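You operate a simulated robot arm through the tools that you are given. There is no shell and no other tool. Be economical: measure what you need, move in short steps, check, and stop when the job is done.

You are at the controls of a simulated robot arm. One attempt, no reset.

Task
Wipe the press base, oil a patch on it and run the table out and in.
Fine: blue wiper first, then the brown dabber dipped in the oil tub; put both back and leave the blue dabber. Set down upright: brown dabber. Where these are worked on the way, their far stop is far enough and under half their travel is too little: press table. A coat counts when it lies all over at full strength: go over it till it gets no stronger. What is to be rubbed or washed off counts as gone when no trace of it is left.

The check looks at the end state, three seconds after you hand in, the way a careful person would. Anything else that was tipped, shoved, dropped, spilled or broken makes it a failure.

Robot
A 7-joint arm with a two-finger parallel gripper, fixed in place. Base frame: the origin is at the foot of the arm, x ahead of it, y to its left, z up. Lengths are in mm, angles in rad, forces in N, time in s.
With the tool pointing down near the work surface it reaches from about 340 to 780 mm from the base axis. Its first joint turns from -2.897 to 2.897 rad. Payload 3.91 kg.
Tool frame: the origin (TCP) lies between the finger pads and is the grasp point; the fingertips stand 30 mm ahead of it; z points along the fingers, y is the line along which they close. The gripper opens to 110 mm. The fingers are 20 mm wide and 10 mm thick; the gripper's body (48 by 112 mm) begins 55 mm behind the TCP.
Orientation is that of the tool frame in the base frame, as a unit quaternion [w, x, y, z]. With the fingers straight down and closing along the base's y, the tool's x points along the base's -x, its y along +y and its z along -z.

Tools
- The arm moves only by the tool send_rows. Its argument "increments" is a list of rows, each a list of 3 entries, a list of its own where there are three numbers: the shift along the tool's x, y, z in mm, then the turn, a rotation vector about the tool's x, y, z in rad, then the closure in counts, from 0 (fully open) to 255 (shut). In form: [[[dx, dy, dz], [rx, ry, rz], hand], ...]. A call has 1 to 20 rows; each row is the pose to reach, as a shift and turn from the pose commanded when the call began, along the tool's axes at that moment. A row lasts 0.2 s, in which the tool goes at most 50 mm and 0.15 rad; a call with a longer step from one row to the next is refused whole, and so is a gripper value outside its range. A pose out of reach is approached as far as the arm can. The call stops where the force on the tool passes 40 N (or 10 N more than at its start, if that is more) or the arm is blocked; 0.2 s more then pass. The fingers move at their own pace (about 153 mm/s each) and stop on an object; they squeeze with about 27 N. The grip force told is the motor's: it shows also when the fingers shut on nothing. Time passes only in rows, and 0.2 s behind the last, so rows that repeat a pose let the fingers close. It gives the time, the measured TCP pose, the force on the tool (base axes), the opening and the grip force at its end, in the units of the frame above (readings bear some noise), with the torque about the TCP (base axes, N m) and any sound that the robot's microphone picked up.
- Cameras (640 x 400 px; columns grow to the right, rows downward): "scene" is fixed at [58.1, 653.2, 1378.1]; the picture's right is [-0.07, -1.00, 0.00], its down [-0.94, 0.07, -0.35] and it looks along [0.35, -0.02, -0.94] (base axes); focal length 301 px, centre (320, 200). "wrist" rides on the gripper at [77, 7, -114] in the tool frame; the picture's right is [-0.09, 1.00, 0.00], its down [-0.80, -0.07, -0.59] and it looks along [-0.59, -0.05, 0.80] (tool axes); focal length 270 px, centre (320, 200). There is no depth. A picture from a camera that has moved, and an enlarged one, comes with that camera's place and axes in the base frame and with its lens. The place of the scene camera against the robot may be out by one fixed shift of up to 18 mm in any direction.
- capture(camera): a new picture of that camera. No time passes.
- move_column(by): slides the trunk up (or, below 0, down) by that many mm; the arm rides with it, the base frame stays. It gives what a move gives, with no picture.
- inspect(camera, box): a new picture of the part [left, top, right, bottom] of that camera's present view, enlarged. No time passes.
- job_done(): hands the job in; it is judged then, once.

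Work in short steps. Places have to be worked out from the pictures, the camera data and where the tool is seen: move nearer, look again, correct. Check each grasp and each placing, and mend what went wrong. You have 120 turns and 64 pictures in all, those below and enlarged ones among them. Open the gripper and draw the arm clear of the work before you hand the job in, unless the task says otherwise; then end with one line.

The tools are called after "Emit:" by a JSON object that holds its "fn" and its "kwargs". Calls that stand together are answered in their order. send_rows: Moves the arm, as the interface text tells. Its arguments: {"type":"object","properties":{"increments":{"type":"array","items":{"type":"array"}}},"required":["increments"]} The other tools are called the same way: move_column (by) slides the trunk up or down; capture (camera) takes a picture; inspect (camera, box) takes an enlarged picture of a part of a camera's view; job_done () hands the job in.

At the start:

```text
clock: 0.0
position: [261.1, 485.8, 1014.7]
ee_rot: [0.001, 0.0, 1.0, 0.0]
force: [0.6, -0.1, 0.7]
torque: [-0.04, -0.01, 0.02]
width: 110.0
finger_force: 0.1
trunk travel left (down, up): [-525.0, 85.0]
```

scene: 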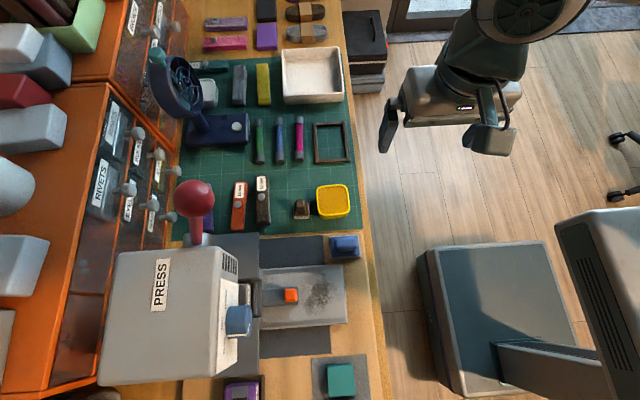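
wrist: 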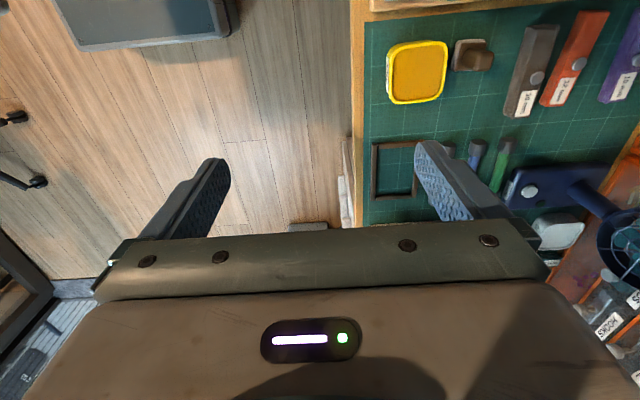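

I'll start by looking closely at the press area and the tool area.

Emit:
{"fn": "inspect", "kwargs": {"camera": "scene", "box": [180, 220, 400, 400]}}

Emit:
{"fn": "inspect", "kwargs": {"camera": "scene", "box": [170, 40, 390, 240]}}

```text
2.22 times, centred on (290, 310) of scene
camera zoom: at [58.1, 653.2, 1378.1], right [-0.07, -1.0, 0.0], down [-0.94, 0.07, -0.35], along [0.35, -0.02, -0.94], focal length 669 px, centre (387, -44)
```

zoom: 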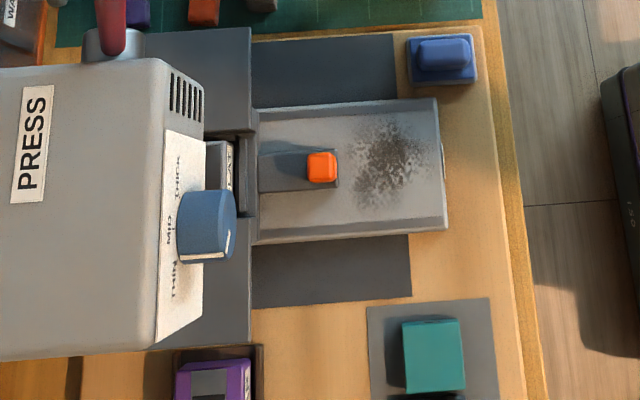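

```text
2.00 times, centred on (280, 140) of scene
camera zoom: at [58.1, 653.2, 1378.1], right [-0.07, -1.0, 0.0], down [-0.94, 0.07, -0.35], along [0.35, -0.02, -0.94], focal length 602 px, centre (400, 320)
```

zoom: 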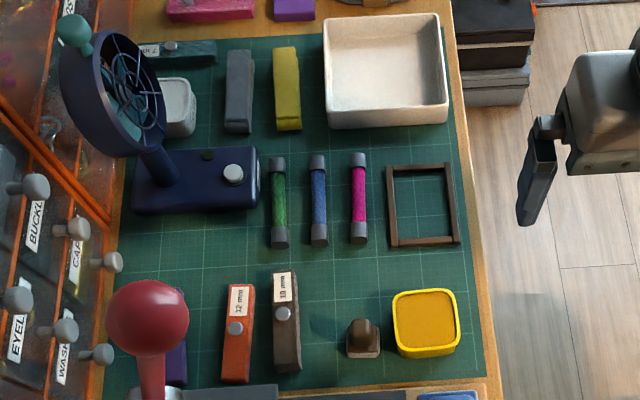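

The scene view isn't enough to tell the tools apart. I turn the hand 90° so its camera looks towards the table, and move it opposite the press.

Emit:
{"fn": "send_rows", "kwargs": {"increments": [[[14, 0, 0], [0, 0, -0.131], 0], [[28, 0, 0], [0, 0, -0.262], 0], [[42, 0, 0], [0, 0, -0.393], 0], [[56, 0, 0], [0, 0, -0.524], 0], [[70, 0, 0], [0, 0, -0.654], 0], [[84, 0, 0], [0, 0, -0.785], 0], [[98, 0, 0], [0, 0, -0.916], 0], [[112, 0, 0], [0, 0, -1.047], 0], [[126, 0, 0], [0, 0, -1.178], 0], [[140, 0, 0], [0, 0, -1.309], 0], [[154, 0, 0], [0, 0, -1.44], 0], [[168, 0, 0], [0, 0, -1.571], 0]]}}

Emit:
{"fn": "capture", "kwargs": {"camera": "wrist"}}

```text
clock: 2.6
position: [92.1, 485.5, 1013.4]
ee_rot: [0.001, 0.707, -0.707, 0.001]
force: [0.0, 0.3, -0.4]
torque: [0.0, 0.01, 0.01]
width: 109.9
finger_force: 0.0
trunk travel left (down, up): [-525.0, 85.0]
```

```text
59 pictures are left
camera wrist: at [85.7, 409.4, 1128.1], right [-1.0, 0.09, 0.0], down [0.07, 0.8, 0.59], along [0.05, 0.59, -0.8], focal length 270 px, centre (320, 200)
```

wrist: 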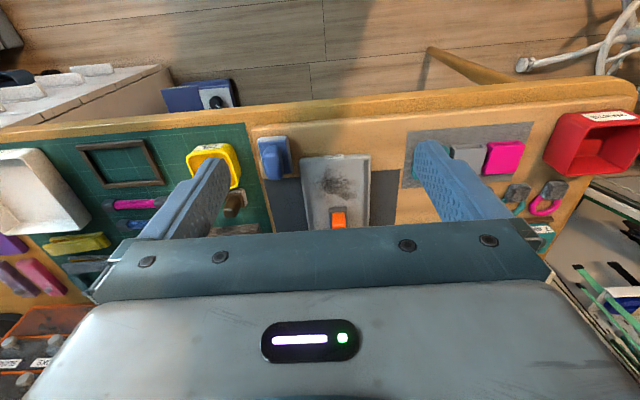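

I now see the plate with the smudge, the blue item next to it, the brown dabber and the yellow tub. I lower the trunk and close in for details.

Emit:
{"fn": "move_column", "kwargs": {"by": -140}}

Emit:
{"fn": "send_rows", "kwargs": {"increments": [[[-20, 0, 0], [0, 0, 0], 0], [[-40, -10, 0], [0, 0, 0], 0], [[-55, -20, 0], [0, 0, 0], 0]]}}

Emit:
{"fn": "capture", "kwargs": {"camera": "wrist"}}

```text
clock: 4.3
position: [92.2, 486.1, 874.4]
ee_rot: [0.001, 0.707, -0.707, 0.0]
force: [-0.7, -0.7, 0.3]
torque: [0.0, 0.02, 0.01]
width: 110.1
finger_force: 0.0
trunk travel left (down, up): [-385.0, 225.0]
```

```text
clock: 5.1
position: [113.1, 541.4, 874.0]
ee_rot: [0.0, -0.707, 0.707, -0.001]
force: [0.3, 0.0, -0.3]
torque: [0.04, -0.01, 0.01]
width: 109.9
finger_force: 0.0
trunk travel left (down, up): [-385.0, 225.0]
```

```text
58 pictures are left
camera wrist: at [106.3, 464.6, 988.5], right [-1.0, 0.09, 0.0], down [0.07, 0.8, 0.59], along [0.05, 0.59, -0.8], focal length 270 px, centre (320, 200)
```

wrist: 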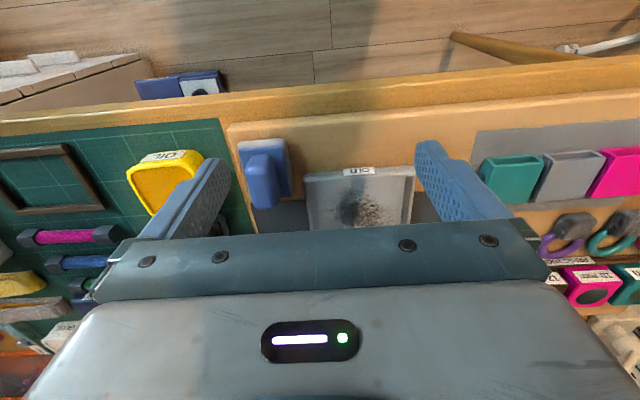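

Labels can be read on the plate front and on the tub, so I enlarge that strip.

Emit:
{"fn": "inspect", "kwargs": {"camera": "wrist", "box": [100, 120, 430, 240]}}

```text
1.94 times, centred on (265, 180) of wrist
camera zoom: at [106.3, 464.6, 988.5], right [-1.0, 0.09, 0.0], down [0.07, 0.8, 0.59], along [0.05, 0.59, -0.8], focal length 524 px, centre (427, 239)
```

zoom: 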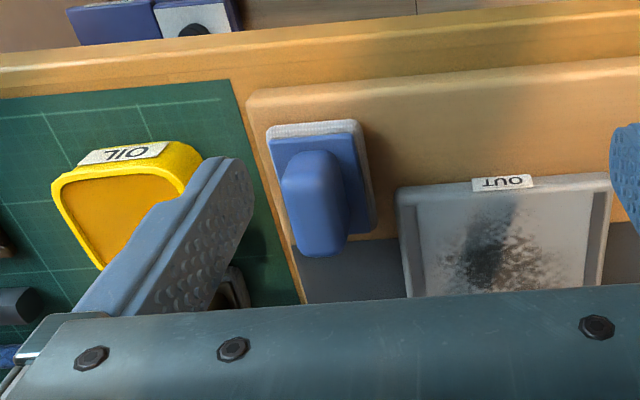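

The plate front says OUT and the tub says OIL. I zoom the scene camera on the plate and the lower mat to tell the table from the base and find the other dabber.

Emit:
{"fn": "inspect", "kwargs": {"camera": "scene", "box": [240, 228, 370, 332]}}

Emit:
{"fn": "inspect", "kwargs": {"camera": "scene", "box": [160, 170, 270, 245]}}

```text
3.85 times, centred on (305, 280) of scene
camera zoom: at [58.1, 653.2, 1378.1], right [-0.07, -1.0, 0.0], down [-0.94, 0.07, -0.35], along [0.35, -0.02, -0.94], focal length 1158 px, centre (378, -108)
```

zoom: 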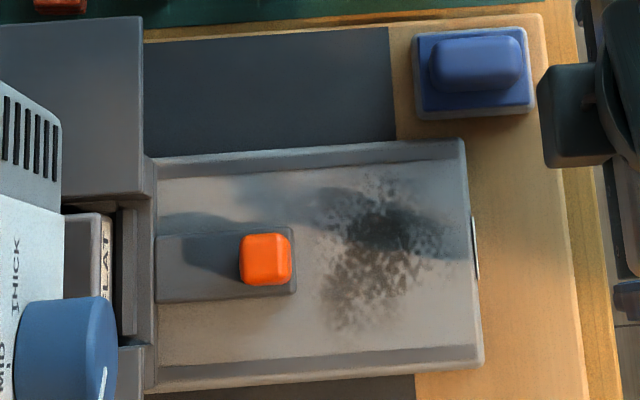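

```text
5.33 times, centred on (215, 208) of scene
camera zoom: at [58.1, 653.2, 1378.1], right [-0.07, -1.0, 0.0], down [-0.94, 0.07, -0.35], along [0.35, -0.02, -0.94], focal length 1605 px, centre (880, 160)
```

zoom: 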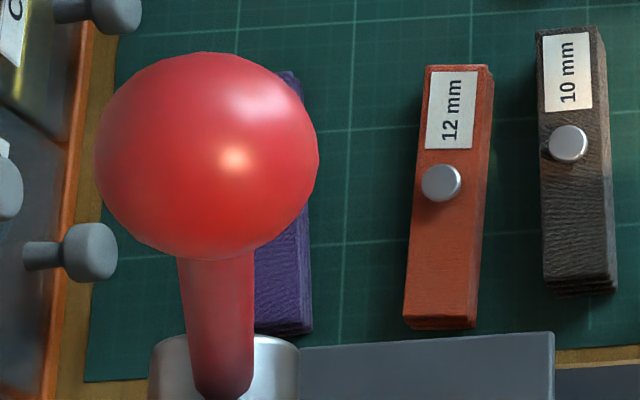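

The dark strip with the orange knob looks like the table, and the light plate like the base. I survey the right and left parts of the bench for the other blue tool before committing.

Emit:
{"fn": "move_column", "kwargs": {"by": 140}}

Emit:
{"fn": "send_rows", "kwargs": {"increments": [[[30, 40, 0], [0, 0, 0], 0], [[60, 80, 0], [0, 0, 0], 0], [[90, 120, 0], [0, 0, 0], 0], [[110, 160, 0], [0, 0, 0], 0], [[110, 200, 0], [0, 0, 0], 0]]}}

Emit:
{"fn": "capture", "kwargs": {"camera": "wrist"}}

```text
clock: 6.7
position: [112.3, 540.1, 1013.7]
ee_rot: [0.0, 0.707, -0.707, 0.0]
force: [0.5, -1.2, 0.7]
torque: [0.0, 0.02, 0.0]
width: 109.9
finger_force: 0.0
trunk travel left (down, up): [-525.0, 85.0]
```

```text
clock: 7.9
position: [-89.4, 431.0, 1015.4]
ee_rot: [-0.001, 0.708, -0.706, 0.0]
force: [-0.3, 0.1, -0.2]
torque: [0.01, 0.01, 0.04]
width: 110.2
finger_force: 0.1
trunk travel left (down, up): [-525.0, 85.0]
```

```text
54 pictures are left
camera wrist: at [-94.6, 354.2, 1129.6], right [-1.0, 0.09, 0.0], down [0.07, 0.8, 0.59], along [0.05, 0.59, -0.8], focal length 270 px, centre (320, 200)
```

wrist: 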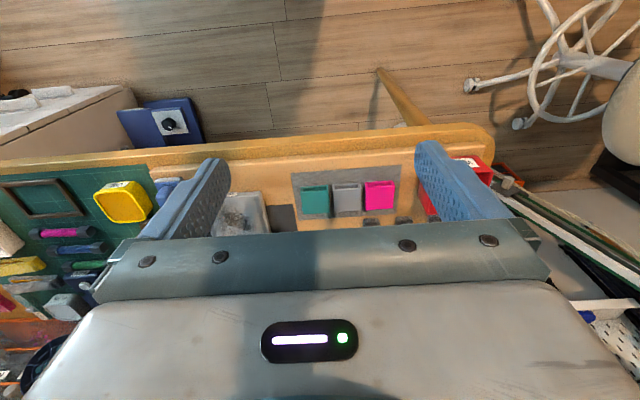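

No other blue tool on that side. I look over the green mat with the tub, brown dabber and coloured rods.

Emit:
{"fn": "send_rows", "kwargs": {"increments": [[[0, -45, 0], [0, 0, 0], 0], [[0, -90, 0], [0, 0, 0], 0], [[0, -135, 0], [0, 0, 0], 0], [[0, -180, 0], [0, 0, 0], 0], [[0, -225, 0], [0, 0, 0], 0], [[0, -270, 0], [0, 0, 0], 0], [[0, -315, 0], [0, 0, 0], 0], [[0, -345, 0], [0, 0, 0], 0]]}}

Emit:
{"fn": "inspect", "kwargs": {"camera": "wrist", "box": [100, 100, 540, 300]}}

Emit:
{"fn": "inspect", "kwargs": {"camera": "scene", "box": [200, 0, 360, 100]}}

```text
clock: 9.7
position: [258.7, 426.3, 1013.1]
ee_rot: [0.0, -0.707, 0.707, 0.0]
force: [-0.1, -0.1, 0.7]
torque: [-0.02, 0.03, 0.02]
width: 110.1
finger_force: 0.2
trunk travel left (down, up): [-525.0, 85.0]
```

```text
1.45 times, centred on (320, 200) of wrist
camera zoom: at [252.5, 351.4, 1127.4], right [-1.0, 0.09, 0.0], down [0.07, 0.8, 0.59], along [0.05, 0.59, -0.8], focal length 393 px, centre (320, 200)
```

zoom: 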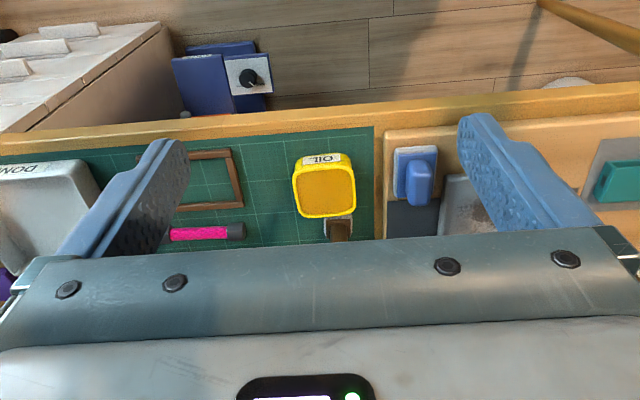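

```text
4.00 times, centred on (280, 50) of scene
camera zoom: at [58.1, 653.2, 1378.1], right [-0.07, -1.0, 0.0], down [-0.94, 0.07, -0.35], along [0.35, -0.02, -0.94], focal length 1204 px, centre (480, 800)
```

zoom: 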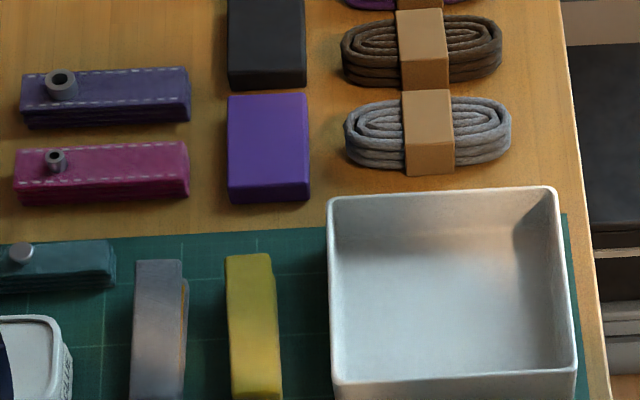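

I want a closer look at the brown tool and the rods, and from the scene camera at the blue tool.

Emit:
{"fn": "inspect", "kwargs": {"camera": "scene", "box": [240, 105, 370, 225]}}

Emit:
{"fn": "inspect", "kwargs": {"camera": "scene", "box": [280, 180, 370, 264]}}

```text
3.33 times, centred on (305, 165) of scene
camera zoom: at [58.1, 653.2, 1378.1], right [-0.07, -1.0, 0.0], down [-0.94, 0.07, -0.35], along [0.35, -0.02, -0.94], focal length 1003 px, centre (370, 317)
```

zoom: 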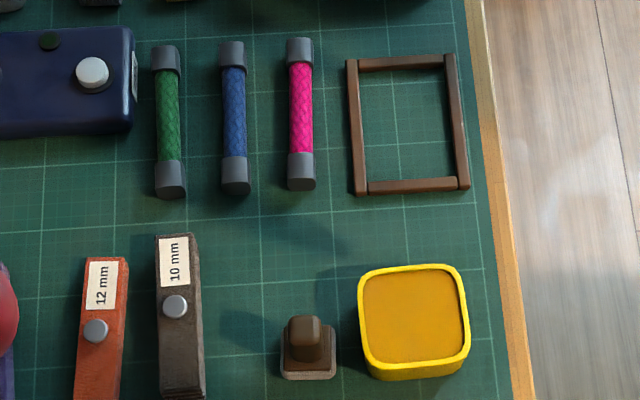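

```text
4.76 times, centred on (325, 222) of scene
camera zoom: at [58.1, 653.2, 1378.1], right [-0.07, -1.0, 0.0], down [-0.94, 0.07, -0.35], along [0.35, -0.02, -0.94], focal length 1433 px, centre (296, 95)
```

zoom: 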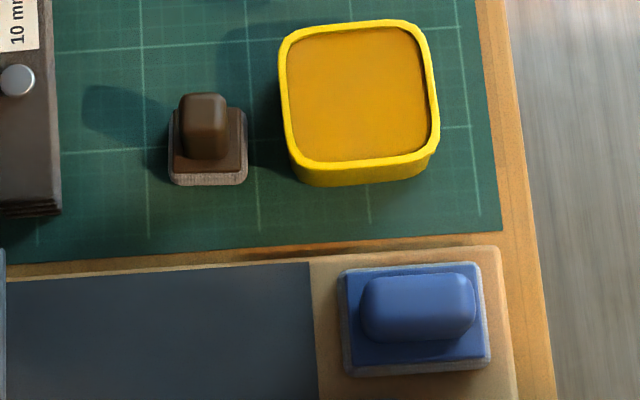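

The blue tool is a wide felt pad with a lying handle (the wiper), at about (169, 589), handle top z≈785. I lower the trunk and hover over it.

Emit:
{"fn": "move_column", "kwargs": {"by": -140}}

Emit:
{"fn": "send_rows", "kwargs": {"increments": [[[-40, 22, 0], [0, 0, 0], 0], [[-80, 45, 0], [0, 0, 0], 0], [[-120, 68, 0], [0, 0, 0], 0], [[-163, 90, 0], [0, 0, 0], 0], [[-163, 90, 0], [0, 0, 0], 0]]}}

Emit:
{"fn": "capture", "kwargs": {"camera": "wrist"}}

```text
clock: 11.4
position: [257.7, 427.6, 873.2]
ee_rot: [0.0, 0.707, -0.707, 0.0]
force: [-0.8, 0.1, -0.7]
torque: [-0.01, 0.01, -0.02]
width: 110.1
finger_force: 0.0
trunk travel left (down, up): [-385.0, 225.0]
```

```text
clock: 12.6
position: [168.0, 592.8, 873.0]
ee_rot: [0.0, 0.707, -0.707, 0.0]
force: [0.5, -0.1, 0.2]
torque: [-0.05, -0.02, 0.02]
width: 109.7
finger_force: 0.1
trunk travel left (down, up): [-385.0, 225.0]
```

```text
49 pictures are left
camera wrist: at [161.6, 516.1, 988.4], right [-1.0, 0.09, 0.0], down [0.07, 0.8, 0.59], along [0.05, 0.59, -0.8], focal length 270 px, centre (320, 200)
```

wrist: 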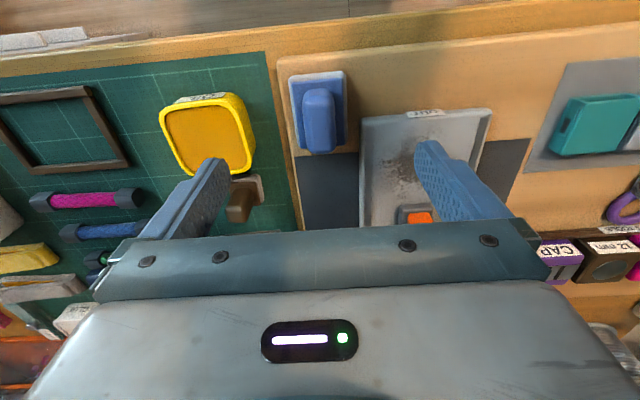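

The handle sits nearly under the TCP, at x≈168, y≈594. I go down in part and check again.

Emit:
{"fn": "send_rows", "kwargs": {"increments": [[[0, 0, 20], [0, 0, 0], 0], [[-1, 0, 45], [0, 0, 0], 0], [[-1, 0, 45], [0, 0, 0], 0]]}}

Emit:
{"fn": "inspect", "kwargs": {"camera": "wrist", "box": [200, 60, 440, 240]}}

```text
clock: 13.4
position: [167.7, 592.7, 829.2]
ee_rot: [0.0, -0.707, 0.708, 0.0]
force: [0.1, 0.8, 0.1]
torque: [-0.01, -0.02, 0.02]
width: 110.1
finger_force: 0.0
trunk travel left (down, up): [-385.0, 225.0]
```

```text
2.22 times, centred on (320, 150) of wrist
camera zoom: at [162.0, 515.4, 942.9], right [-1.0, 0.09, 0.0], down [0.07, 0.8, 0.59], along [0.05, 0.59, -0.8], focal length 601 px, centre (320, 311)
```

zoom: 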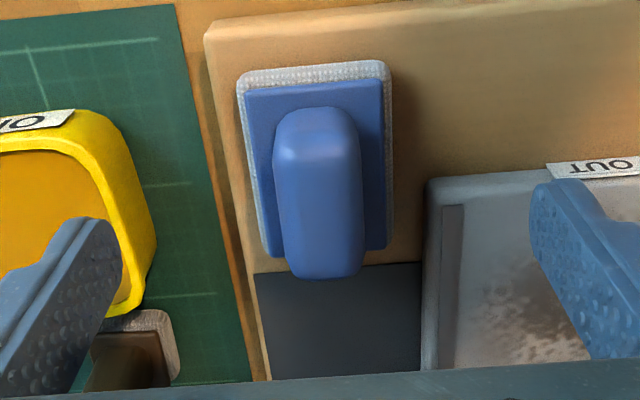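

The camera can't fix the height well. I close to about 36 mm around the handle, then go down in small steps until the fingertips touch the wiper's base plate.

Emit:
{"fn": "send_rows", "kwargs": {"increments": [[[0, -1.5, 0], [0, 0, 0], 168], [[0, -1.5, 0], [0, 0, 0], 168], [[0, -1.5, 5], [0, 0, 0], 168], [[0, -1.5, 10], [0, 0, 0], 168], [[0, -1.5, 14], [0, 0, 0], 168]]}}

Emit:
{"fn": "inspect", "kwargs": {"camera": "wrist", "box": [200, 60, 440, 240]}}

```text
clock: 14.6
position: [169.6, 591.7, 814.1]
ee_rot: [0.0, 0.708, -0.706, 0.0]
force: [-0.9, -0.8, 0.2]
torque: [0.01, 0.03, 0.01]
width: 37.4
finger_force: 0.1
trunk travel left (down, up): [-385.0, 225.0]
```

```text
2.22 times, centred on (320, 150) of wrist
camera zoom: at [163.3, 515.6, 928.8], right [-1.0, 0.09, 0.0], down [0.07, 0.8, 0.59], along [0.05, 0.59, -0.8], focal length 601 px, centre (320, 311)
```

zoom: 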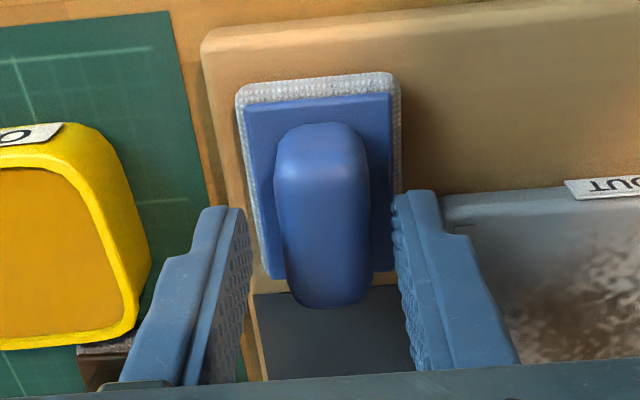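

Fingers straddle the handle evenly. I continue down until contact.

Emit:
{"fn": "send_rows", "kwargs": {"increments": [[[0, 0, 3], [0, 0, 0], 168], [[0, 0, 6], [0, 0, 0], 168], [[0, 0, 9], [0, 0, 0], 168], [[0, 0, 12], [0, 0, 0], 168], [[0, 0, 15], [0, 0, 0], 168], [[0, 0, 18], [0, 0, 0], 168], [[0, 0, 21], [0, 0, 0], 168], [[0, 0, 24], [0, 0, 0], 168]]}}

```text
clock: 16.4
position: [169.0, 592.3, 795.9]
ee_rot: [0.004, -0.707, 0.707, 0.002]
force: [0.9, 2.4, 32.1]
torque: [-0.04, 0.12, 0.02]
width: 37.5
finger_force: 0.1
trunk travel left (down, up): [-385.0, 225.0]
```

Contact with the base at TCP z≈796 (base top ≈766). I raise to ≈799 and close.

Emit:
{"fn": "send_rows", "kwargs": {"increments": [[[0, 0, -8], [0, 0, 0], 168], [[0, 0, -8], [0, 0, 0], 168], [[0, 0, -8], [0, 0, 0], 230], [[0, 0, -8], [0, 0, 0], 230], [[0, 0, -8], [0, 0, 0], 230]]}}

```text
clock: 17.6
position: [170.2, 592.6, 798.0]
ee_rot: [0.0, -0.707, 0.708, 0.0]
force: [0.7, -0.2, -0.8]
torque: [0.01, 0.0, 0.0]
width: 23.2
finger_force: 26.8
trunk travel left (down, up): [-385.0, 225.0]
```

Gripped (23 mm). I lift and look at the plate.

Emit:
{"fn": "send_rows", "kwargs": {"increments": [[[0, 0, -20], [0, 0, 0], 230], [[0, 0, -50], [0, 0, 0], 230], [[20, 0, -70], [0, 0, 0], 230], [[50, 45, -90], [0, 0, 0], 230], [[80, 85, -95], [0, 0, 0], 230], [[80, 85, -95], [0, 0, 0], 230]]}}

Emit:
{"fn": "capture", "kwargs": {"camera": "wrist"}}

Emit:
{"fn": "inspect", "kwargs": {"camera": "scene", "box": [240, 228, 370, 332]}}

```text
refused: row 4 steps farther than a row can; nothing moved
```

```text
46 pictures are left
camera wrist: at [163.5, 515.0, 912.2], right [-1.0, 0.09, 0.0], down [0.07, 0.8, 0.59], along [0.05, 0.59, -0.8], focal length 270 px, centre (320, 200)
```

wrist: 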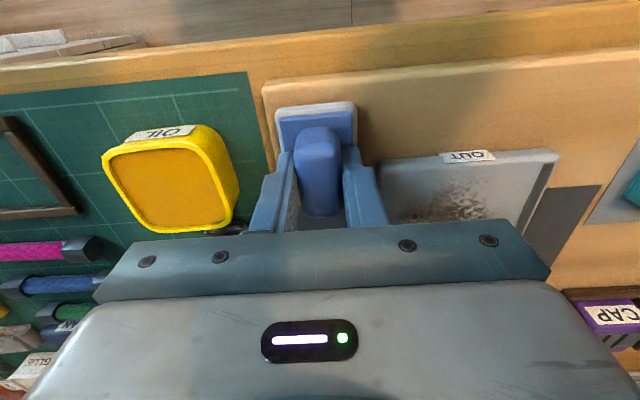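

```text
3.85 times, centred on (305, 280) of scene
camera zoom: at [58.1, 653.2, 1378.1], right [-0.07, -1.0, 0.0], down [-0.94, 0.07, -0.35], along [0.35, -0.02, -0.94], focal length 1158 px, centre (378, -108)
```

zoom: 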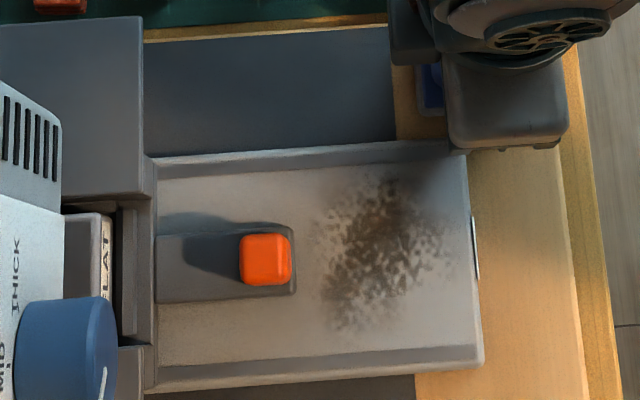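

Grasp is good. From the scene view calibrated by the wiper, the plate spans x≈23–133, y≈602–766; the smudge spans about x 40–118, y 612–685. I lift and move over the smudge's centre.

Emit:
{"fn": "send_rows", "kwargs": {"increments": [[[0, 0, -20], [0, 0, 0], 230], [[0, 0, -45], [0, 0, 0], 230], [[-14, 30, -45], [0, 0, 0], 230], [[-28, 60, -45], [0, 0, 0], 230], [[-45, 92, -45], [0, 0, 0], 230], [[-45, 92, -45], [0, 0, 0], 230]]}}

Emit:
{"fn": "inspect", "kwargs": {"camera": "wrist", "box": [200, 90, 440, 240]}}

```text
clock: 19.0
position: [75.9, 637.1, 843.2]
ee_rot: [0.001, -0.707, 0.707, 0.0]
force: [-1.1, 0.4, 0.2]
torque: [0.0, -0.04, -0.01]
width: 10.7
finger_force: 0.0
trunk travel left (down, up): [-385.0, 225.0]
```

```text
2.67 times, centred on (320, 165) of wrist
camera zoom: at [70.4, 561.1, 957.4], right [-1.0, 0.09, 0.0], down [0.07, 0.8, 0.59], along [0.05, 0.59, -0.8], focal length 721 px, centre (320, 293)
```

zoom: 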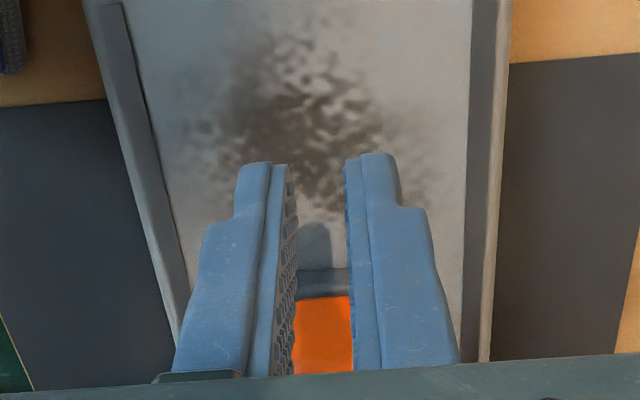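

The wiper slipped out. I check where it lies.

Emit:
{"fn": "inspect", "kwargs": {"camera": "scene", "box": [240, 190, 400, 318]}}

Emit:
{"fn": "capture", "kwargs": {"camera": "wrist"}}

```text
3.12 times, centred on (320, 254) of scene
camera zoom: at [58.1, 653.2, 1378.1], right [-0.07, -1.0, 0.0], down [-0.94, 0.07, -0.35], along [0.35, -0.02, -0.94], focal length 940 px, centre (320, 31)
```

zoom: 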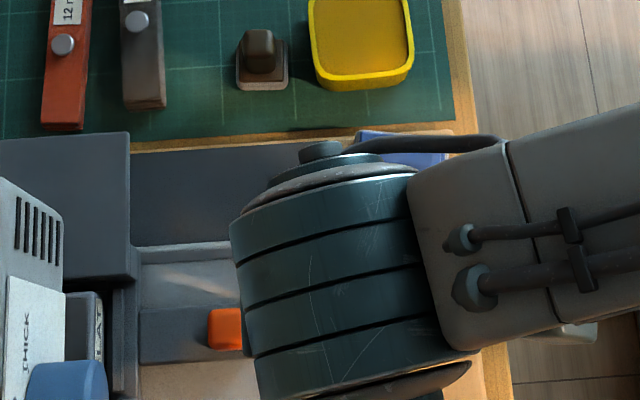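

```text
42 pictures are left
camera wrist: at [70.4, 561.1, 957.4], right [-1.0, 0.09, 0.0], down [0.07, 0.8, 0.59], along [0.05, 0.59, -0.8], focal length 270 px, centre (320, 200)
```

wrist: 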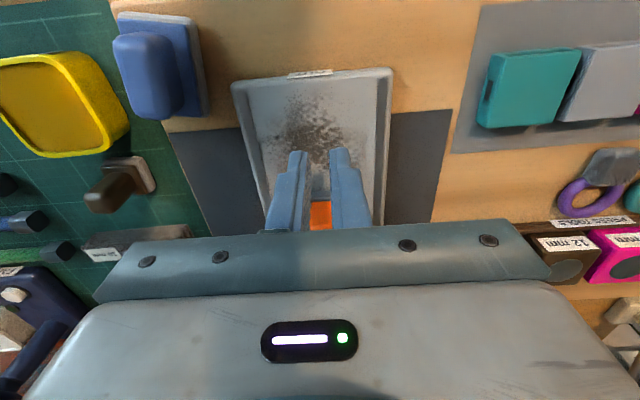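

The wiper is still in its place; it slipped out of the grasp on the quick lift. I go back above it and check alignment.

Emit:
{"fn": "send_rows", "kwargs": {"increments": [[[0, 0, -5], [0, 0, 0], 168], [[15, -30, -5], [0, 0, 0], 168], [[30, -60, -5], [0, 0, 0], 168], [[45, -92, -5], [0, 0, 0], 168], [[45, -92, 20], [0, 0, 0], 168], [[45, -92, 25], [0, 0, 0], 168]]}}

Emit:
{"fn": "inspect", "kwargs": {"camera": "wrist", "box": [200, 60, 440, 240]}}

```text
clock: 20.4
position: [169.4, 592.9, 816.8]
ee_rot: [0.0, -0.707, 0.707, -0.001]
force: [0.3, 0.6, 0.0]
torque: [0.0, -0.04, 0.01]
width: 37.6
finger_force: 0.0
trunk travel left (down, up): [-385.0, 225.0]
```

```text
2.22 times, centred on (320, 150) of wrist
camera zoom: at [163.3, 515.3, 932.0], right [-1.0, 0.09, 0.0], down [0.07, 0.8, 0.59], along [0.05, 0.59, -0.8], focal length 601 px, centre (320, 311)
```

zoom: 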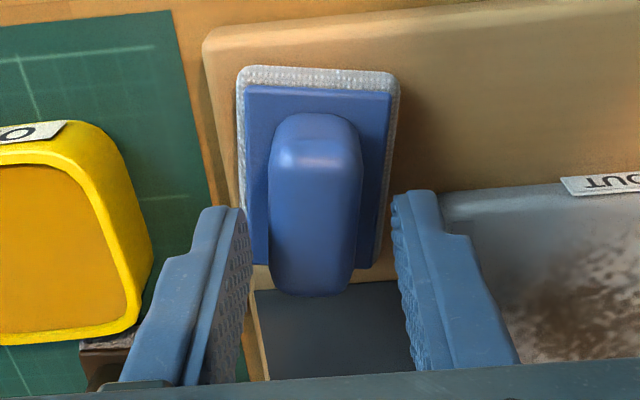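

The wiper turned slightly to align with the fingers but is well placed between them. I go down to contact height, close fully, and lift slowly.

Emit:
{"fn": "send_rows", "kwargs": {"increments": [[[1, -1, 8], [0, 0, 0], 168], [[1, -1, 16], [0, 0, 0], 168], [[1, -1, 21], [0, 0, 0], 168], [[1, -1, 21], [0, 0, 0], 255], [[1, -1, 21], [0, 0, 0], 255], [[1, -1, 21], [0, 0, 0], 255], [[1, -1, 20], [0, 0, 0], 255], [[1, -1, 18], [0, 0, 0], 255], [[1, -1, 16], [0, 0, 0], 255]]}}

```text
clock: 22.4
position: [171.3, 590.4, 803.3]
ee_rot: [0.0, 0.707, -0.707, 0.0]
force: [-0.3, 0.7, -1.3]
torque: [0.01, -0.01, 0.01]
width: 23.2
finger_force: 26.9
trunk travel left (down, up): [-385.0, 225.0]
```

Still held at 23.2 mm with a slight load. I keep lifting slowly.

Emit:
{"fn": "send_rows", "kwargs": {"increments": [[[0, 0, -4], [0, 0, 0], 255], [[0, 0, -8], [0, 0, 0], 255], [[0, 0, -14], [0, 0, 0], 255], [[0, 0, -20], [0, 0, 0], 255], [[0, 0, -28], [0, 0, 0], 255], [[0, 0, -35], [0, 0, 0], 255], [[0, 0, -40], [0, 0, 0], 255]]}}

Emit:
{"fn": "inspect", "kwargs": {"camera": "wrist", "box": [200, 60, 440, 240]}}

```text
clock: 24.0
position: [169.0, 590.1, 844.6]
ee_rot: [0.0, -0.707, 0.707, 0.0]
force: [0.4, 0.2, 0.0]
torque: [-0.01, 0.01, 0.01]
width: 23.2
finger_force: 26.7
trunk travel left (down, up): [-385.0, 225.0]
```

```text
2.22 times, centred on (320, 150) of wrist
camera zoom: at [163.1, 513.8, 957.5], right [-1.0, 0.09, 0.0], down [0.07, 0.8, 0.59], along [0.05, 0.59, -0.8], focal length 601 px, centre (320, 311)
```

zoom: 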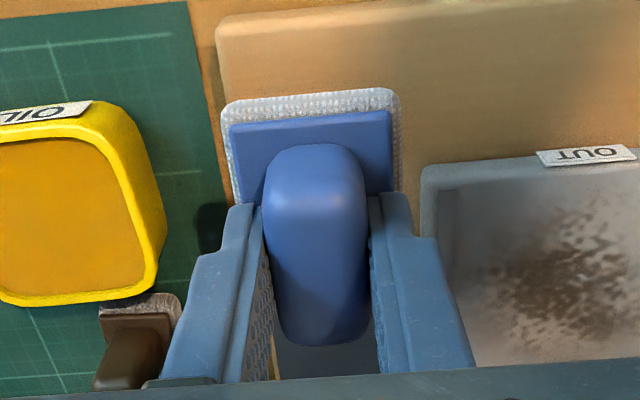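

Now it is firmly held. I move gently over the smudge's centre.

Emit:
{"fn": "send_rows", "kwargs": {"increments": [[[-3, 6, 0], [0, 0, 0], 255], [[-9, 18, 0], [0, 0, 0], 255], [[-18, 34, 0], [0, 0, 0], 255], [[-26, 50, 0], [0, 0, 0], 255], [[-34, 66, 0], [0, 0, 0], 255], [[-42, 80, 0], [0, 0, 0], 255], [[-48, 90, 0], [0, 0, 0], 255], [[-50, 92, 0], [0, 0, 0], 255], [[-50, 92, 10], [0, 0, 0], 255], [[-50, 92, 20], [0, 0, 0], 255]]}}

Emit:
{"fn": "capture", "kwargs": {"camera": "wrist"}}

```text
clock: 26.2
position: [78.1, 641.3, 820.8]
ee_rot: [-0.001, 0.707, -0.707, 0.001]
force: [0.6, -0.4, -0.3]
torque: [-0.01, 0.02, -0.02]
width: 23.1
finger_force: 27.6
trunk travel left (down, up): [-385.0, 225.0]
```

```text
39 pictures are left
camera wrist: at [72.1, 565.0, 936.2], right [-1.0, 0.09, 0.0], down [0.07, 0.8, 0.59], along [0.05, 0.59, -0.8], focal length 270 px, centre (320, 200)
```

wrist: 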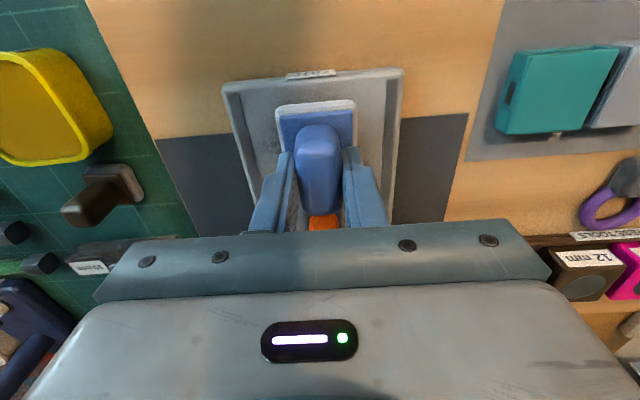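

Centred inside the plate. Lower gently to contact.

Emit:
{"fn": "send_rows", "kwargs": {"increments": [[[0, 0, 4], [0, 0, 0], 255], [[0, 0, 8], [0, 0, 0], 255], [[0, 0, 11], [0, 0, 0], 255], [[0, 0, 13], [0, 0, 0], 255], [[0, 0, 15], [0, 0, 0], 255], [[0, 0, 17], [0, 0, 0], 255]]}}

```text
clock: 27.6
position: [79.0, 642.0, 810.6]
ee_rot: [-0.003, 0.707, -0.707, -0.003]
force: [0.4, 1.5, 31.5]
torque: [-0.06, 0.0, -0.02]
width: 23.4
finger_force: 26.7
trunk travel left (down, up): [-385.0, 225.0]
```

Contact at TCP z≈810.5. I ease the pressure a bit and rub with back-and-forth strokes within the plate's walls.

Emit:
{"fn": "send_rows", "kwargs": {"increments": [[[0, 0, -3], [0, 0, 0], 255], [[2, -10, -3], [0, 0, 0], 255], [[2, -20, -3], [0, 0, 0], 255], [[2, -7, -3], [0, 0, 0], 255], [[2, 7, -3], [0, 0, 0], 255], [[2, 20, -3], [0, 0, 0], 255], [[-6, 20, -3], [0, 0, 0], 255], [[-6, 7, -3], [0, 0, 0], 255], [[-6, -7, -3], [0, 0, 0], 255], [[-6, -20, -3], [0, 0, 0], 255], [[-14, -20, -3], [0, 0, 0], 255], [[-14, -7, -3], [0, 0, 0], 255], [[-14, 7, -3], [0, 0, 0], 255], [[-14, 20, -3], [0, 0, 0], 255], [[-14, 7, -3], [0, 0, 0], 255], [[-14, -7, -3], [0, 0, 0], 255], [[-7, 0, -3], [0, 0, 0], 255], [[0, 0, -3], [0, 0, 0], 255]]}}

Emit:
{"fn": "capture", "kwargs": {"camera": "wrist"}}

```text
clock: 31.4
position: [82.4, 640.1, 810.4]
ee_rot: [0.003, -0.706, 0.708, 0.0]
force: [8.7, 6.8, 26.1]
torque: [0.24, -0.21, -0.05]
width: 23.3
finger_force: 27.2
trunk travel left (down, up): [-385.0, 225.0]
```

```text
38 pictures are left
camera wrist: at [74.8, 563.5, 923.5], right [-1.0, 0.09, 0.0], down [0.07, 0.8, 0.6], along [0.06, 0.59, -0.8], focal length 270 px, centre (320, 200)
```

wrist: 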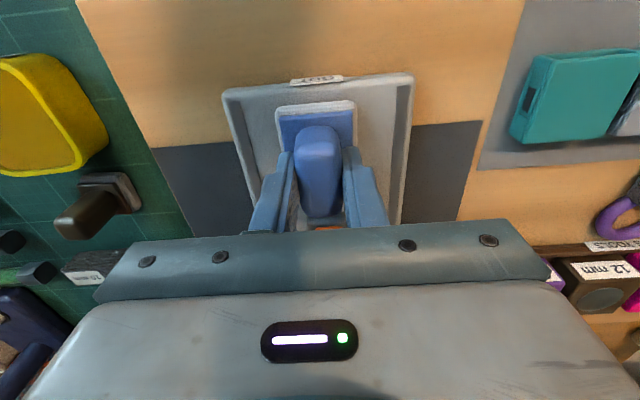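

The visible part is clean. One more full pass, then lift and look.

Emit:
{"fn": "send_rows", "kwargs": {"increments": [[[2, -10, 0], [0, 0, 0], 255], [[2, -20, 0], [0, 0, 0], 255], [[2, -7, 0], [0, 0, 0], 255], [[2, 7, 0], [0, 0, 0], 255], [[2, 20, 0], [0, 0, 0], 255], [[-7, 20, 0], [0, 0, 0], 255], [[-15, 20, 0], [0, 0, 0], 255], [[-15, 7, 0], [0, 0, 0], 255], [[-15, -7, 0], [0, 0, 0], 255], [[-15, -20, 0], [0, 0, 0], 255], [[-7, -20, 0], [0, 0, 0], 255], [[-7, -7, 0], [0, 0, 0], 255], [[-7, 7, 0], [0, 0, 0], 255], [[-7, 20, 0], [0, 0, 0], 255], [[-7, 10, 0], [0, 0, 0], 255], [[0, 0, 0], [0, 0, 0], 255], [[0, 0, -5], [0, 0, 0], 255], [[0, -4, -12], [0, 0, 0], 255], [[10, -20, -26], [0, 0, 0], 255], [[22, -40, -32], [0, 0, 0], 255]]}}

Emit:
{"fn": "capture", "kwargs": {"camera": "wrist"}}

```text
clock: 35.6
position: [120.2, 618.5, 842.0]
ee_rot: [0.0, -0.707, 0.708, 0.0]
force: [-0.4, -1.0, -1.0]
torque: [-0.02, 0.03, 0.0]
width: 23.1
finger_force: 27.0
trunk travel left (down, up): [-385.0, 225.0]
```

```text
37 pictures are left
camera wrist: at [113.2, 542.6, 956.0], right [-1.0, 0.09, 0.0], down [0.07, 0.8, 0.59], along [0.05, 0.59, -0.8], focal length 270 px, centre (320, 200)
```

wrist: 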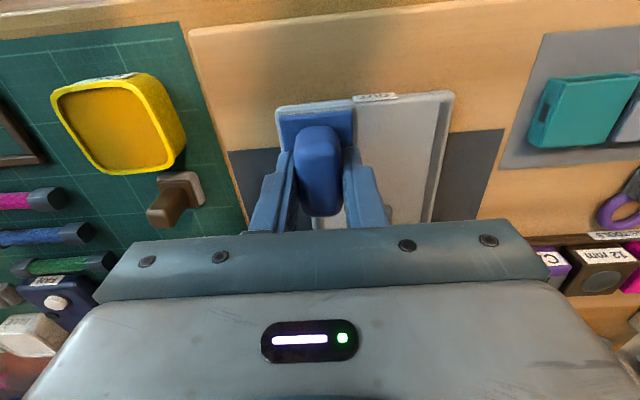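

I move above the wiper's home spot and view the plate from there before setting it down.

Emit:
{"fn": "send_rows", "kwargs": {"increments": [[[5, -8, 0], [0, 0, 0], 255], [[12, -22, 0], [0, 0, 0], 255], [[20, -36, 0], [0, 0, 0], 255], [[26, -46, 0], [0, 0, 0], 255], [[28, -50, 0], [0, 0, 0], 255], [[28, -50, 0], [0, 0, 0], 255]]}}

Emit:
{"fn": "inspect", "kwargs": {"camera": "wrist", "box": [240, 60, 560, 240]}}

Emit:
{"fn": "inspect", "kwargs": {"camera": "scene", "box": [240, 228, 370, 332]}}

```text
clock: 37.0
position: [168.8, 591.1, 841.7]
ee_rot: [0.001, 0.707, -0.707, 0.001]
force: [1.5, -0.3, -0.7]
torque: [0.03, 0.04, -0.03]
width: 23.5
finger_force: 26.6
trunk travel left (down, up): [-385.0, 225.0]
```

```text
2.00 times, centred on (400, 150) of wrist
camera zoom: at [162.5, 514.4, 955.8], right [-1.0, 0.09, 0.0], down [0.07, 0.8, 0.59], along [0.05, 0.59, -0.8], focal length 541 px, centre (160, 300)
```

zoom: 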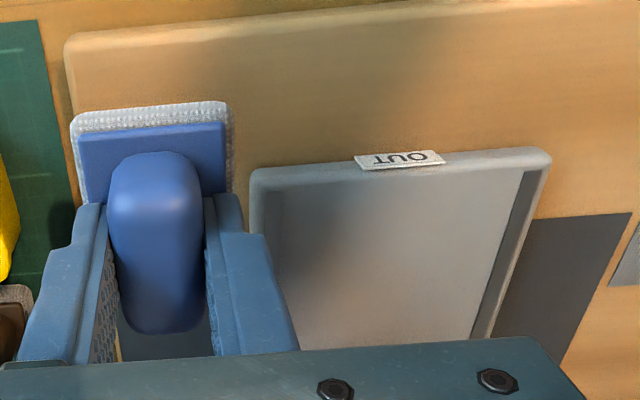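

```text
3.85 times, centred on (305, 280) of scene
camera zoom: at [58.1, 653.2, 1378.1], right [-0.07, -1.0, 0.0], down [-0.94, 0.07, -0.35], along [0.35, -0.02, -0.94], focal length 1158 px, centre (378, -108)
```

zoom: 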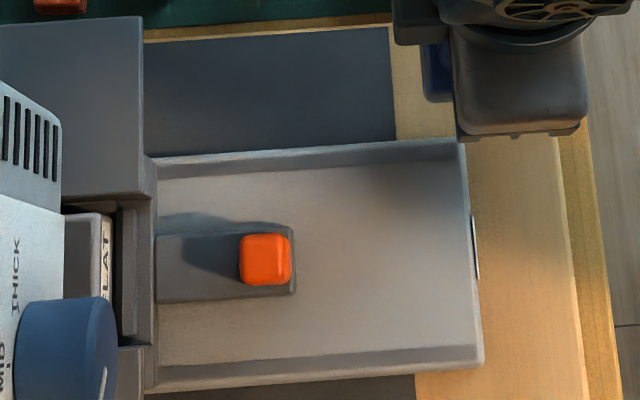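

The plate is clean and the wiper is aligned with its slab. I set it down slowly at its home spot.

Emit:
{"fn": "send_rows", "kwargs": {"increments": [[[0, -1, 10], [0, 0, 0], 255], [[0, -1, 20], [0, 0, 0], 255], [[0, -1, 30], [0, 0, 0], 255], [[0, -1, 36], [0, 0, 0], 255], [[0, -1, 40], [0, 0, 0], 255], [[0, -1, 43], [0, 0, 0], 255], [[0, -1, 45], [0, 0, 0], 255]]}}

```text
clock: 38.6
position: [169.7, 593.0, 796.8]
ee_rot: [0.0, -0.707, 0.707, 0.0]
force: [-0.8, 0.3, 1.3]
torque: [0.06, 0.01, 0.0]
width: 23.1
finger_force: 27.1
trunk travel left (down, up): [-385.0, 225.0]
```

Just touching. I open partly (to about 36 mm, clear of the tub), settle, then raise.

Emit:
{"fn": "send_rows", "kwargs": {"increments": [[[0, 0, 1], [0, 0, 0], 255], [[0, 0, 1], [0, 0, 0], 168], [[0, 0, 1], [0, 0, 0], 168], [[0, 0, -3], [0, 0, 0], 168], [[0, 0, -15], [0, 0, 0], 168], [[0, 0, -40], [0, 0, 0], 168], [[0, 0, -80], [0, 0, 0], 168]]}}

Emit:
{"fn": "capture", "kwargs": {"camera": "wrist"}}

```text
clock: 40.2
position: [170.1, 589.3, 875.0]
ee_rot: [0.0, 0.707, -0.707, 0.0]
force: [0.0, 0.5, 0.1]
torque: [-0.01, -0.04, -0.03]
width: 37.5
finger_force: 0.0
trunk travel left (down, up): [-385.0, 225.0]
```

```text
34 pictures are left
camera wrist: at [163.8, 513.8, 989.7], right [-1.0, 0.09, 0.0], down [0.07, 0.8, 0.59], along [0.05, 0.59, -0.8], focal length 270 px, centre (320, 200)
```

wrist: 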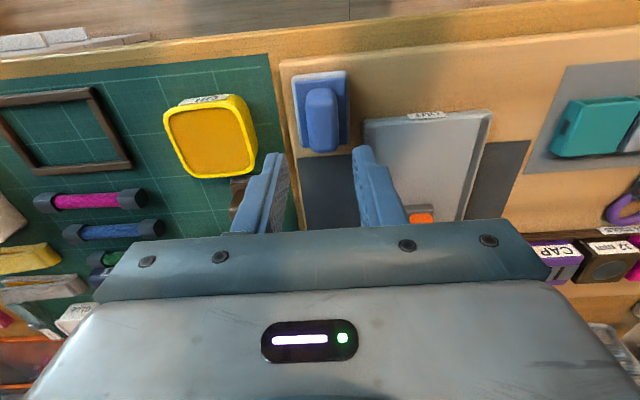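

The wiper is back. Now I hover over the brown dabber, about (257, 675).

Emit:
{"fn": "send_rows", "kwargs": {"increments": [[[-25, -25, 0], [0, 0, 0], 120], [[-55, -55, 0], [0, 0, 0], 120], [[-83, -85, 0], [0, 0, 0], 120], [[-83, -85, 0], [0, 0, 0], 120]]}}

Emit:
{"fn": "inspect", "kwargs": {"camera": "wrist", "box": [200, 60, 440, 240]}}

```text
clock: 41.2
position: [253.4, 673.3, 877.1]
ee_rot: [0.0, -0.707, 0.707, 0.0]
force: [-1.0, 0.0, 0.1]
torque: [0.01, 0.02, -0.03]
width: 57.9
finger_force: 0.0
trunk travel left (down, up): [-385.0, 225.0]
```

```text
2.22 times, centred on (320, 150) of wrist
camera zoom: at [248.0, 598.0, 991.1], right [-1.0, 0.09, 0.0], down [0.07, 0.8, 0.59], along [0.05, 0.59, -0.8], focal length 601 px, centre (320, 311)
```

zoom: 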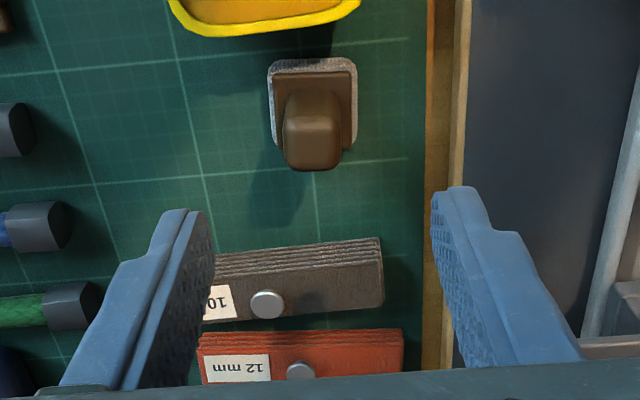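

The dabber handle is at about (257, 680). I centre over it and come down partway to refine height.

Emit:
{"fn": "send_rows", "kwargs": {"increments": [[[-6, -3, 20], [0, 0, 0], 145], [[-6, -3, 40], [0, 0, 0], 145], [[-6, -3, 58], [0, 0, 0], 145], [[-6, -3, 58], [0, 0, 0], 145]]}}

Emit:
{"fn": "inspect", "kwargs": {"camera": "wrist", "box": [200, 60, 440, 240]}}

```text
clock: 42.2
position: [257.0, 681.0, 819.1]
ee_rot: [0.0, -0.707, 0.707, 0.0]
force: [0.6, -0.3, 0.0]
torque: [-0.02, -0.04, 0.01]
width: 47.1
finger_force: 0.0
trunk travel left (down, up): [-385.0, 225.0]
```

```text
2.22 times, centred on (320, 150) of wrist
camera zoom: at [250.8, 604.5, 933.2], right [-1.0, 0.09, 0.0], down [0.07, 0.8, 0.59], along [0.05, 0.59, -0.8], focal length 601 px, centre (320, 311)
```

zoom: 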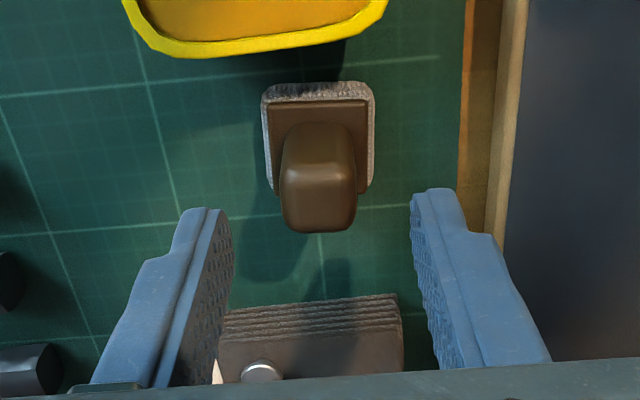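

The handle is tall (top ≈785, base top ≈735) at about (258, 680). I descend so the tips end just above the base, and close.

Emit:
{"fn": "send_rows", "kwargs": {"increments": [[[1, -1, 10], [0, 0, 0], 145], [[1, -1, 20], [0, 0, 0], 145], [[1, -1, 30], [0, 0, 0], 145], [[1, -1, 36], [0, 0, 0], 145], [[1, -1, 42], [0, 0, 0], 145], [[1, -1, 42], [0, 0, 0], 255], [[1, -1, 42], [0, 0, 0], 255], [[1, -1, 42], [0, 0, 0], 255], [[1, -1, 40], [0, 0, 0], 255], [[1, -1, 36], [0, 0, 0], 255], [[1, -1, 30], [0, 0, 0], 255]]}}

Emit:
{"fn": "capture", "kwargs": {"camera": "wrist"}}

```text
clock: 44.6
position: [258.5, 678.8, 788.0]
ee_rot: [0.0, -0.707, 0.707, 0.0]
force: [0.3, 0.0, -0.3]
torque: [-0.01, 0.01, -0.03]
width: 34.9
finger_force: 27.4
trunk travel left (down, up): [-385.0, 225.0]
```

```text
31 pictures are left
camera wrist: at [251.8, 602.0, 902.0], right [-1.0, 0.09, 0.0], down [0.07, 0.8, 0.59], along [0.05, 0.59, -0.8], focal length 270 px, centre (320, 200)
```

wrist: 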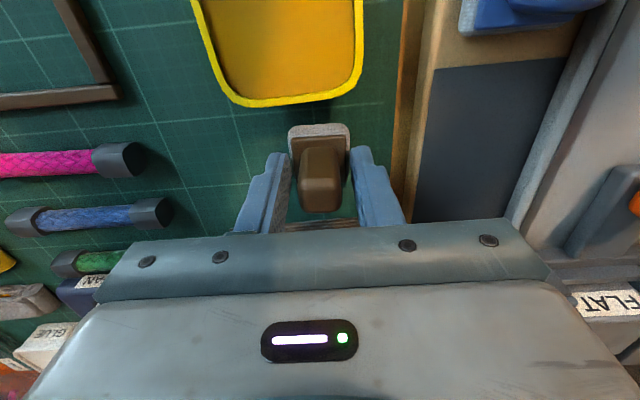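

Width 34.9 means I hold the base pad, not the handle. I set it back, open, go 10 mm higher and close again.

Emit:
{"fn": "send_rows", "kwargs": {"increments": [[[0, 0, 5], [0, 0, 0], 255], [[0, 0, 10], [0, 0, 0], 255], [[0, 0, 12], [0, 0, 0], 255], [[0, 0, 12], [0, 0, 0], 145], [[0, 0, 12], [0, 0, 0], 145], [[0, 0, 6], [0, 0, 0], 145], [[0, 0, 1], [0, 0, 0], 145], [[0, 0, 1], [0, 0, 0], 190], [[0, 0, 1], [0, 0, 0], 190], [[0, 0, 1], [0, 0, 0], 190]]}}

```text
clock: 46.8
position: [257.9, 678.1, 786.7]
ee_rot: [0.0, 0.707, -0.707, 0.0]
force: [0.7, -0.4, -0.6]
torque: [-0.01, 0.01, 0.01]
width: 28.2
finger_force: 0.0
trunk travel left (down, up): [-385.0, 225.0]
```

Free at 28 mm, so the tips are above the base here. I touch down on the base to learn its height.

Emit:
{"fn": "send_rows", "kwargs": {"increments": [[[0, 0, 2], [0, 0, 0], 190], [[0, 0, 4], [0, 0, 0], 190], [[0, 0, 6], [0, 0, 0], 190], [[0, 0, 8], [0, 0, 0], 190], [[0, 0, 10], [0, 0, 0], 190]]}}

```text
clock: 48.0
position: [258.2, 680.0, 778.3]
ee_rot: [-0.002, 0.707, -0.707, -0.001]
force: [-0.8, -0.8, 10.8]
torque: [-0.02, 0.05, -0.04]
width: 28.2
finger_force: 0.0
trunk travel left (down, up): [-385.0, 225.0]
```

Base top at TCP z≈778.5. I rise 3 mm and grip the handle.

Emit:
{"fn": "send_rows", "kwargs": {"increments": [[[0, 0, -4], [0, 0, 0], 190], [[0, 0, -4], [0, 0, 0], 255], [[0, 0, -4], [0, 0, 0], 255], [[0, 0, -4], [0, 0, 0], 255], [[0, 0, -7], [0, 0, 0], 255], [[0, 0, -11], [0, 0, 0], 255], [[0, 0, -17], [0, 0, 0], 255], [[0, 0, -25], [0, 0, 0], 255], [[0, 0, -35], [0, 0, 0], 255]]}}

Emit:
{"fn": "capture", "kwargs": {"camera": "wrist"}}

```text
clock: 50.0
position: [259.5, 680.1, 810.5]
ee_rot: [0.0, 0.707, -0.707, 0.0]
force: [0.0, -0.6, -0.6]
torque: [0.0, 0.01, -0.01]
width: 20.1
finger_force: 27.0
trunk travel left (down, up): [-385.0, 225.0]
```

```text
30 pictures are left
camera wrist: at [252.5, 603.0, 925.8], right [-1.0, 0.09, 0.0], down [0.07, 0.8, 0.59], along [0.05, 0.59, -0.8], focal length 270 px, centre (320, 200)
```

wrist: 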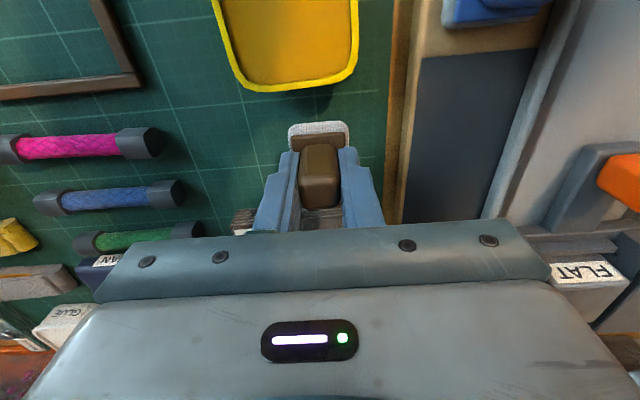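

Handle held (20 mm). Home pose is (258.5, 679.5, 780.5). I raise a little and move over the tub's centre, about (270, 612).

Emit:
{"fn": "send_rows", "kwargs": {"increments": [[[0, 0, -10], [0, 0, 0], 255], [[0, 0, -22], [0, 0, 0], 255], [[14, -2, -24], [0, 0, 0], 255], [[30, -5, -24], [0, 0, 0], 255], [[46, -8, -24], [0, 0, 0], 255], [[60, -11, -24], [0, 0, 0], 255], [[68, -11, -24], [0, 0, 0], 255], [[68, -11, -24], [0, 0, 0], 255]]}}

Emit:
{"fn": "capture", "kwargs": {"camera": "wrist"}}

```text
clock: 51.8
position: [270.4, 612.4, 834.4]
ee_rot: [0.0, 0.708, -0.707, 0.0]
force: [0.8, 0.2, 0.1]
torque: [0.02, 0.03, -0.01]
width: 20.1
finger_force: 27.1
trunk travel left (down, up): [-385.0, 225.0]
```

```text
29 pictures are left
camera wrist: at [263.6, 535.5, 949.1], right [-1.0, 0.09, 0.0], down [0.07, 0.8, 0.59], along [0.05, 0.59, -0.8], focal length 270 px, centre (320, 200)
```

wrist: 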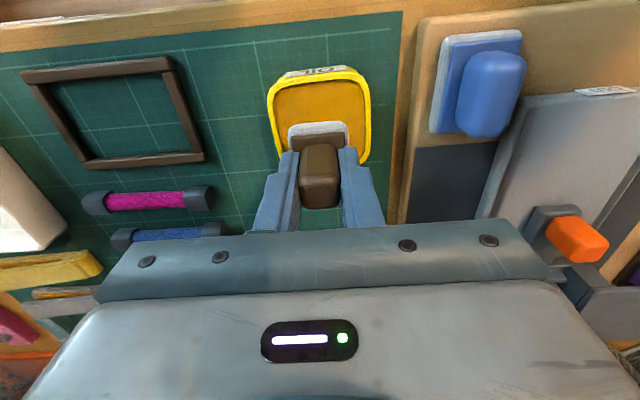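

Tub's rim spans y≈573–641, so its centre is ≈607; I correct 5 mm and lower gently till contact.

Emit:
{"fn": "send_rows", "kwargs": {"increments": [[[5, 1, 5], [0, 0, 0], 255], [[5, 1, 12], [0, 0, 0], 255], [[5, 1, 20], [0, 0, 0], 255], [[5, 1, 26], [0, 0, 0], 255], [[5, 1, 32], [0, 0, 0], 255], [[5, 1, 35], [0, 0, 0], 255], [[5, 1, 38], [0, 0, 0], 255], [[5, 1, 40], [0, 0, 0], 255], [[5, 1, 42], [0, 0, 0], 255]]}}

Emit:
{"fn": "capture", "kwargs": {"camera": "wrist"}}

```text
clock: 53.3
position: [267.6, 606.5, 808.6]
ee_rot: [0.007, -0.706, 0.708, 0.004]
force: [0.0, 0.0, 15.2]
torque: [-0.35, 0.04, 0.0]
width: 20.2
finger_force: 26.8
trunk travel left (down, up): [-385.0, 225.0]
stopped in row 7: the force on the tool passed its limit at 43 N (the readings are from after the stop); the commanded pose is now the measured one
```

```text
28 pictures are left
camera wrist: at [262.3, 528.9, 921.8], right [-1.0, 0.09, 0.0], down [0.07, 0.79, 0.61], along [0.06, 0.6, -0.8], focal length 270 px, centre (320, 200)
```

wrist: 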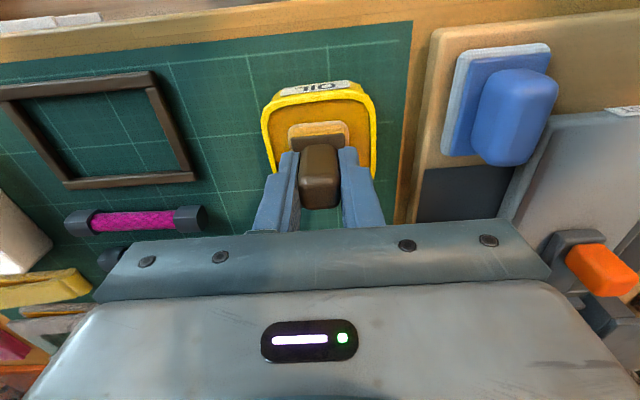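

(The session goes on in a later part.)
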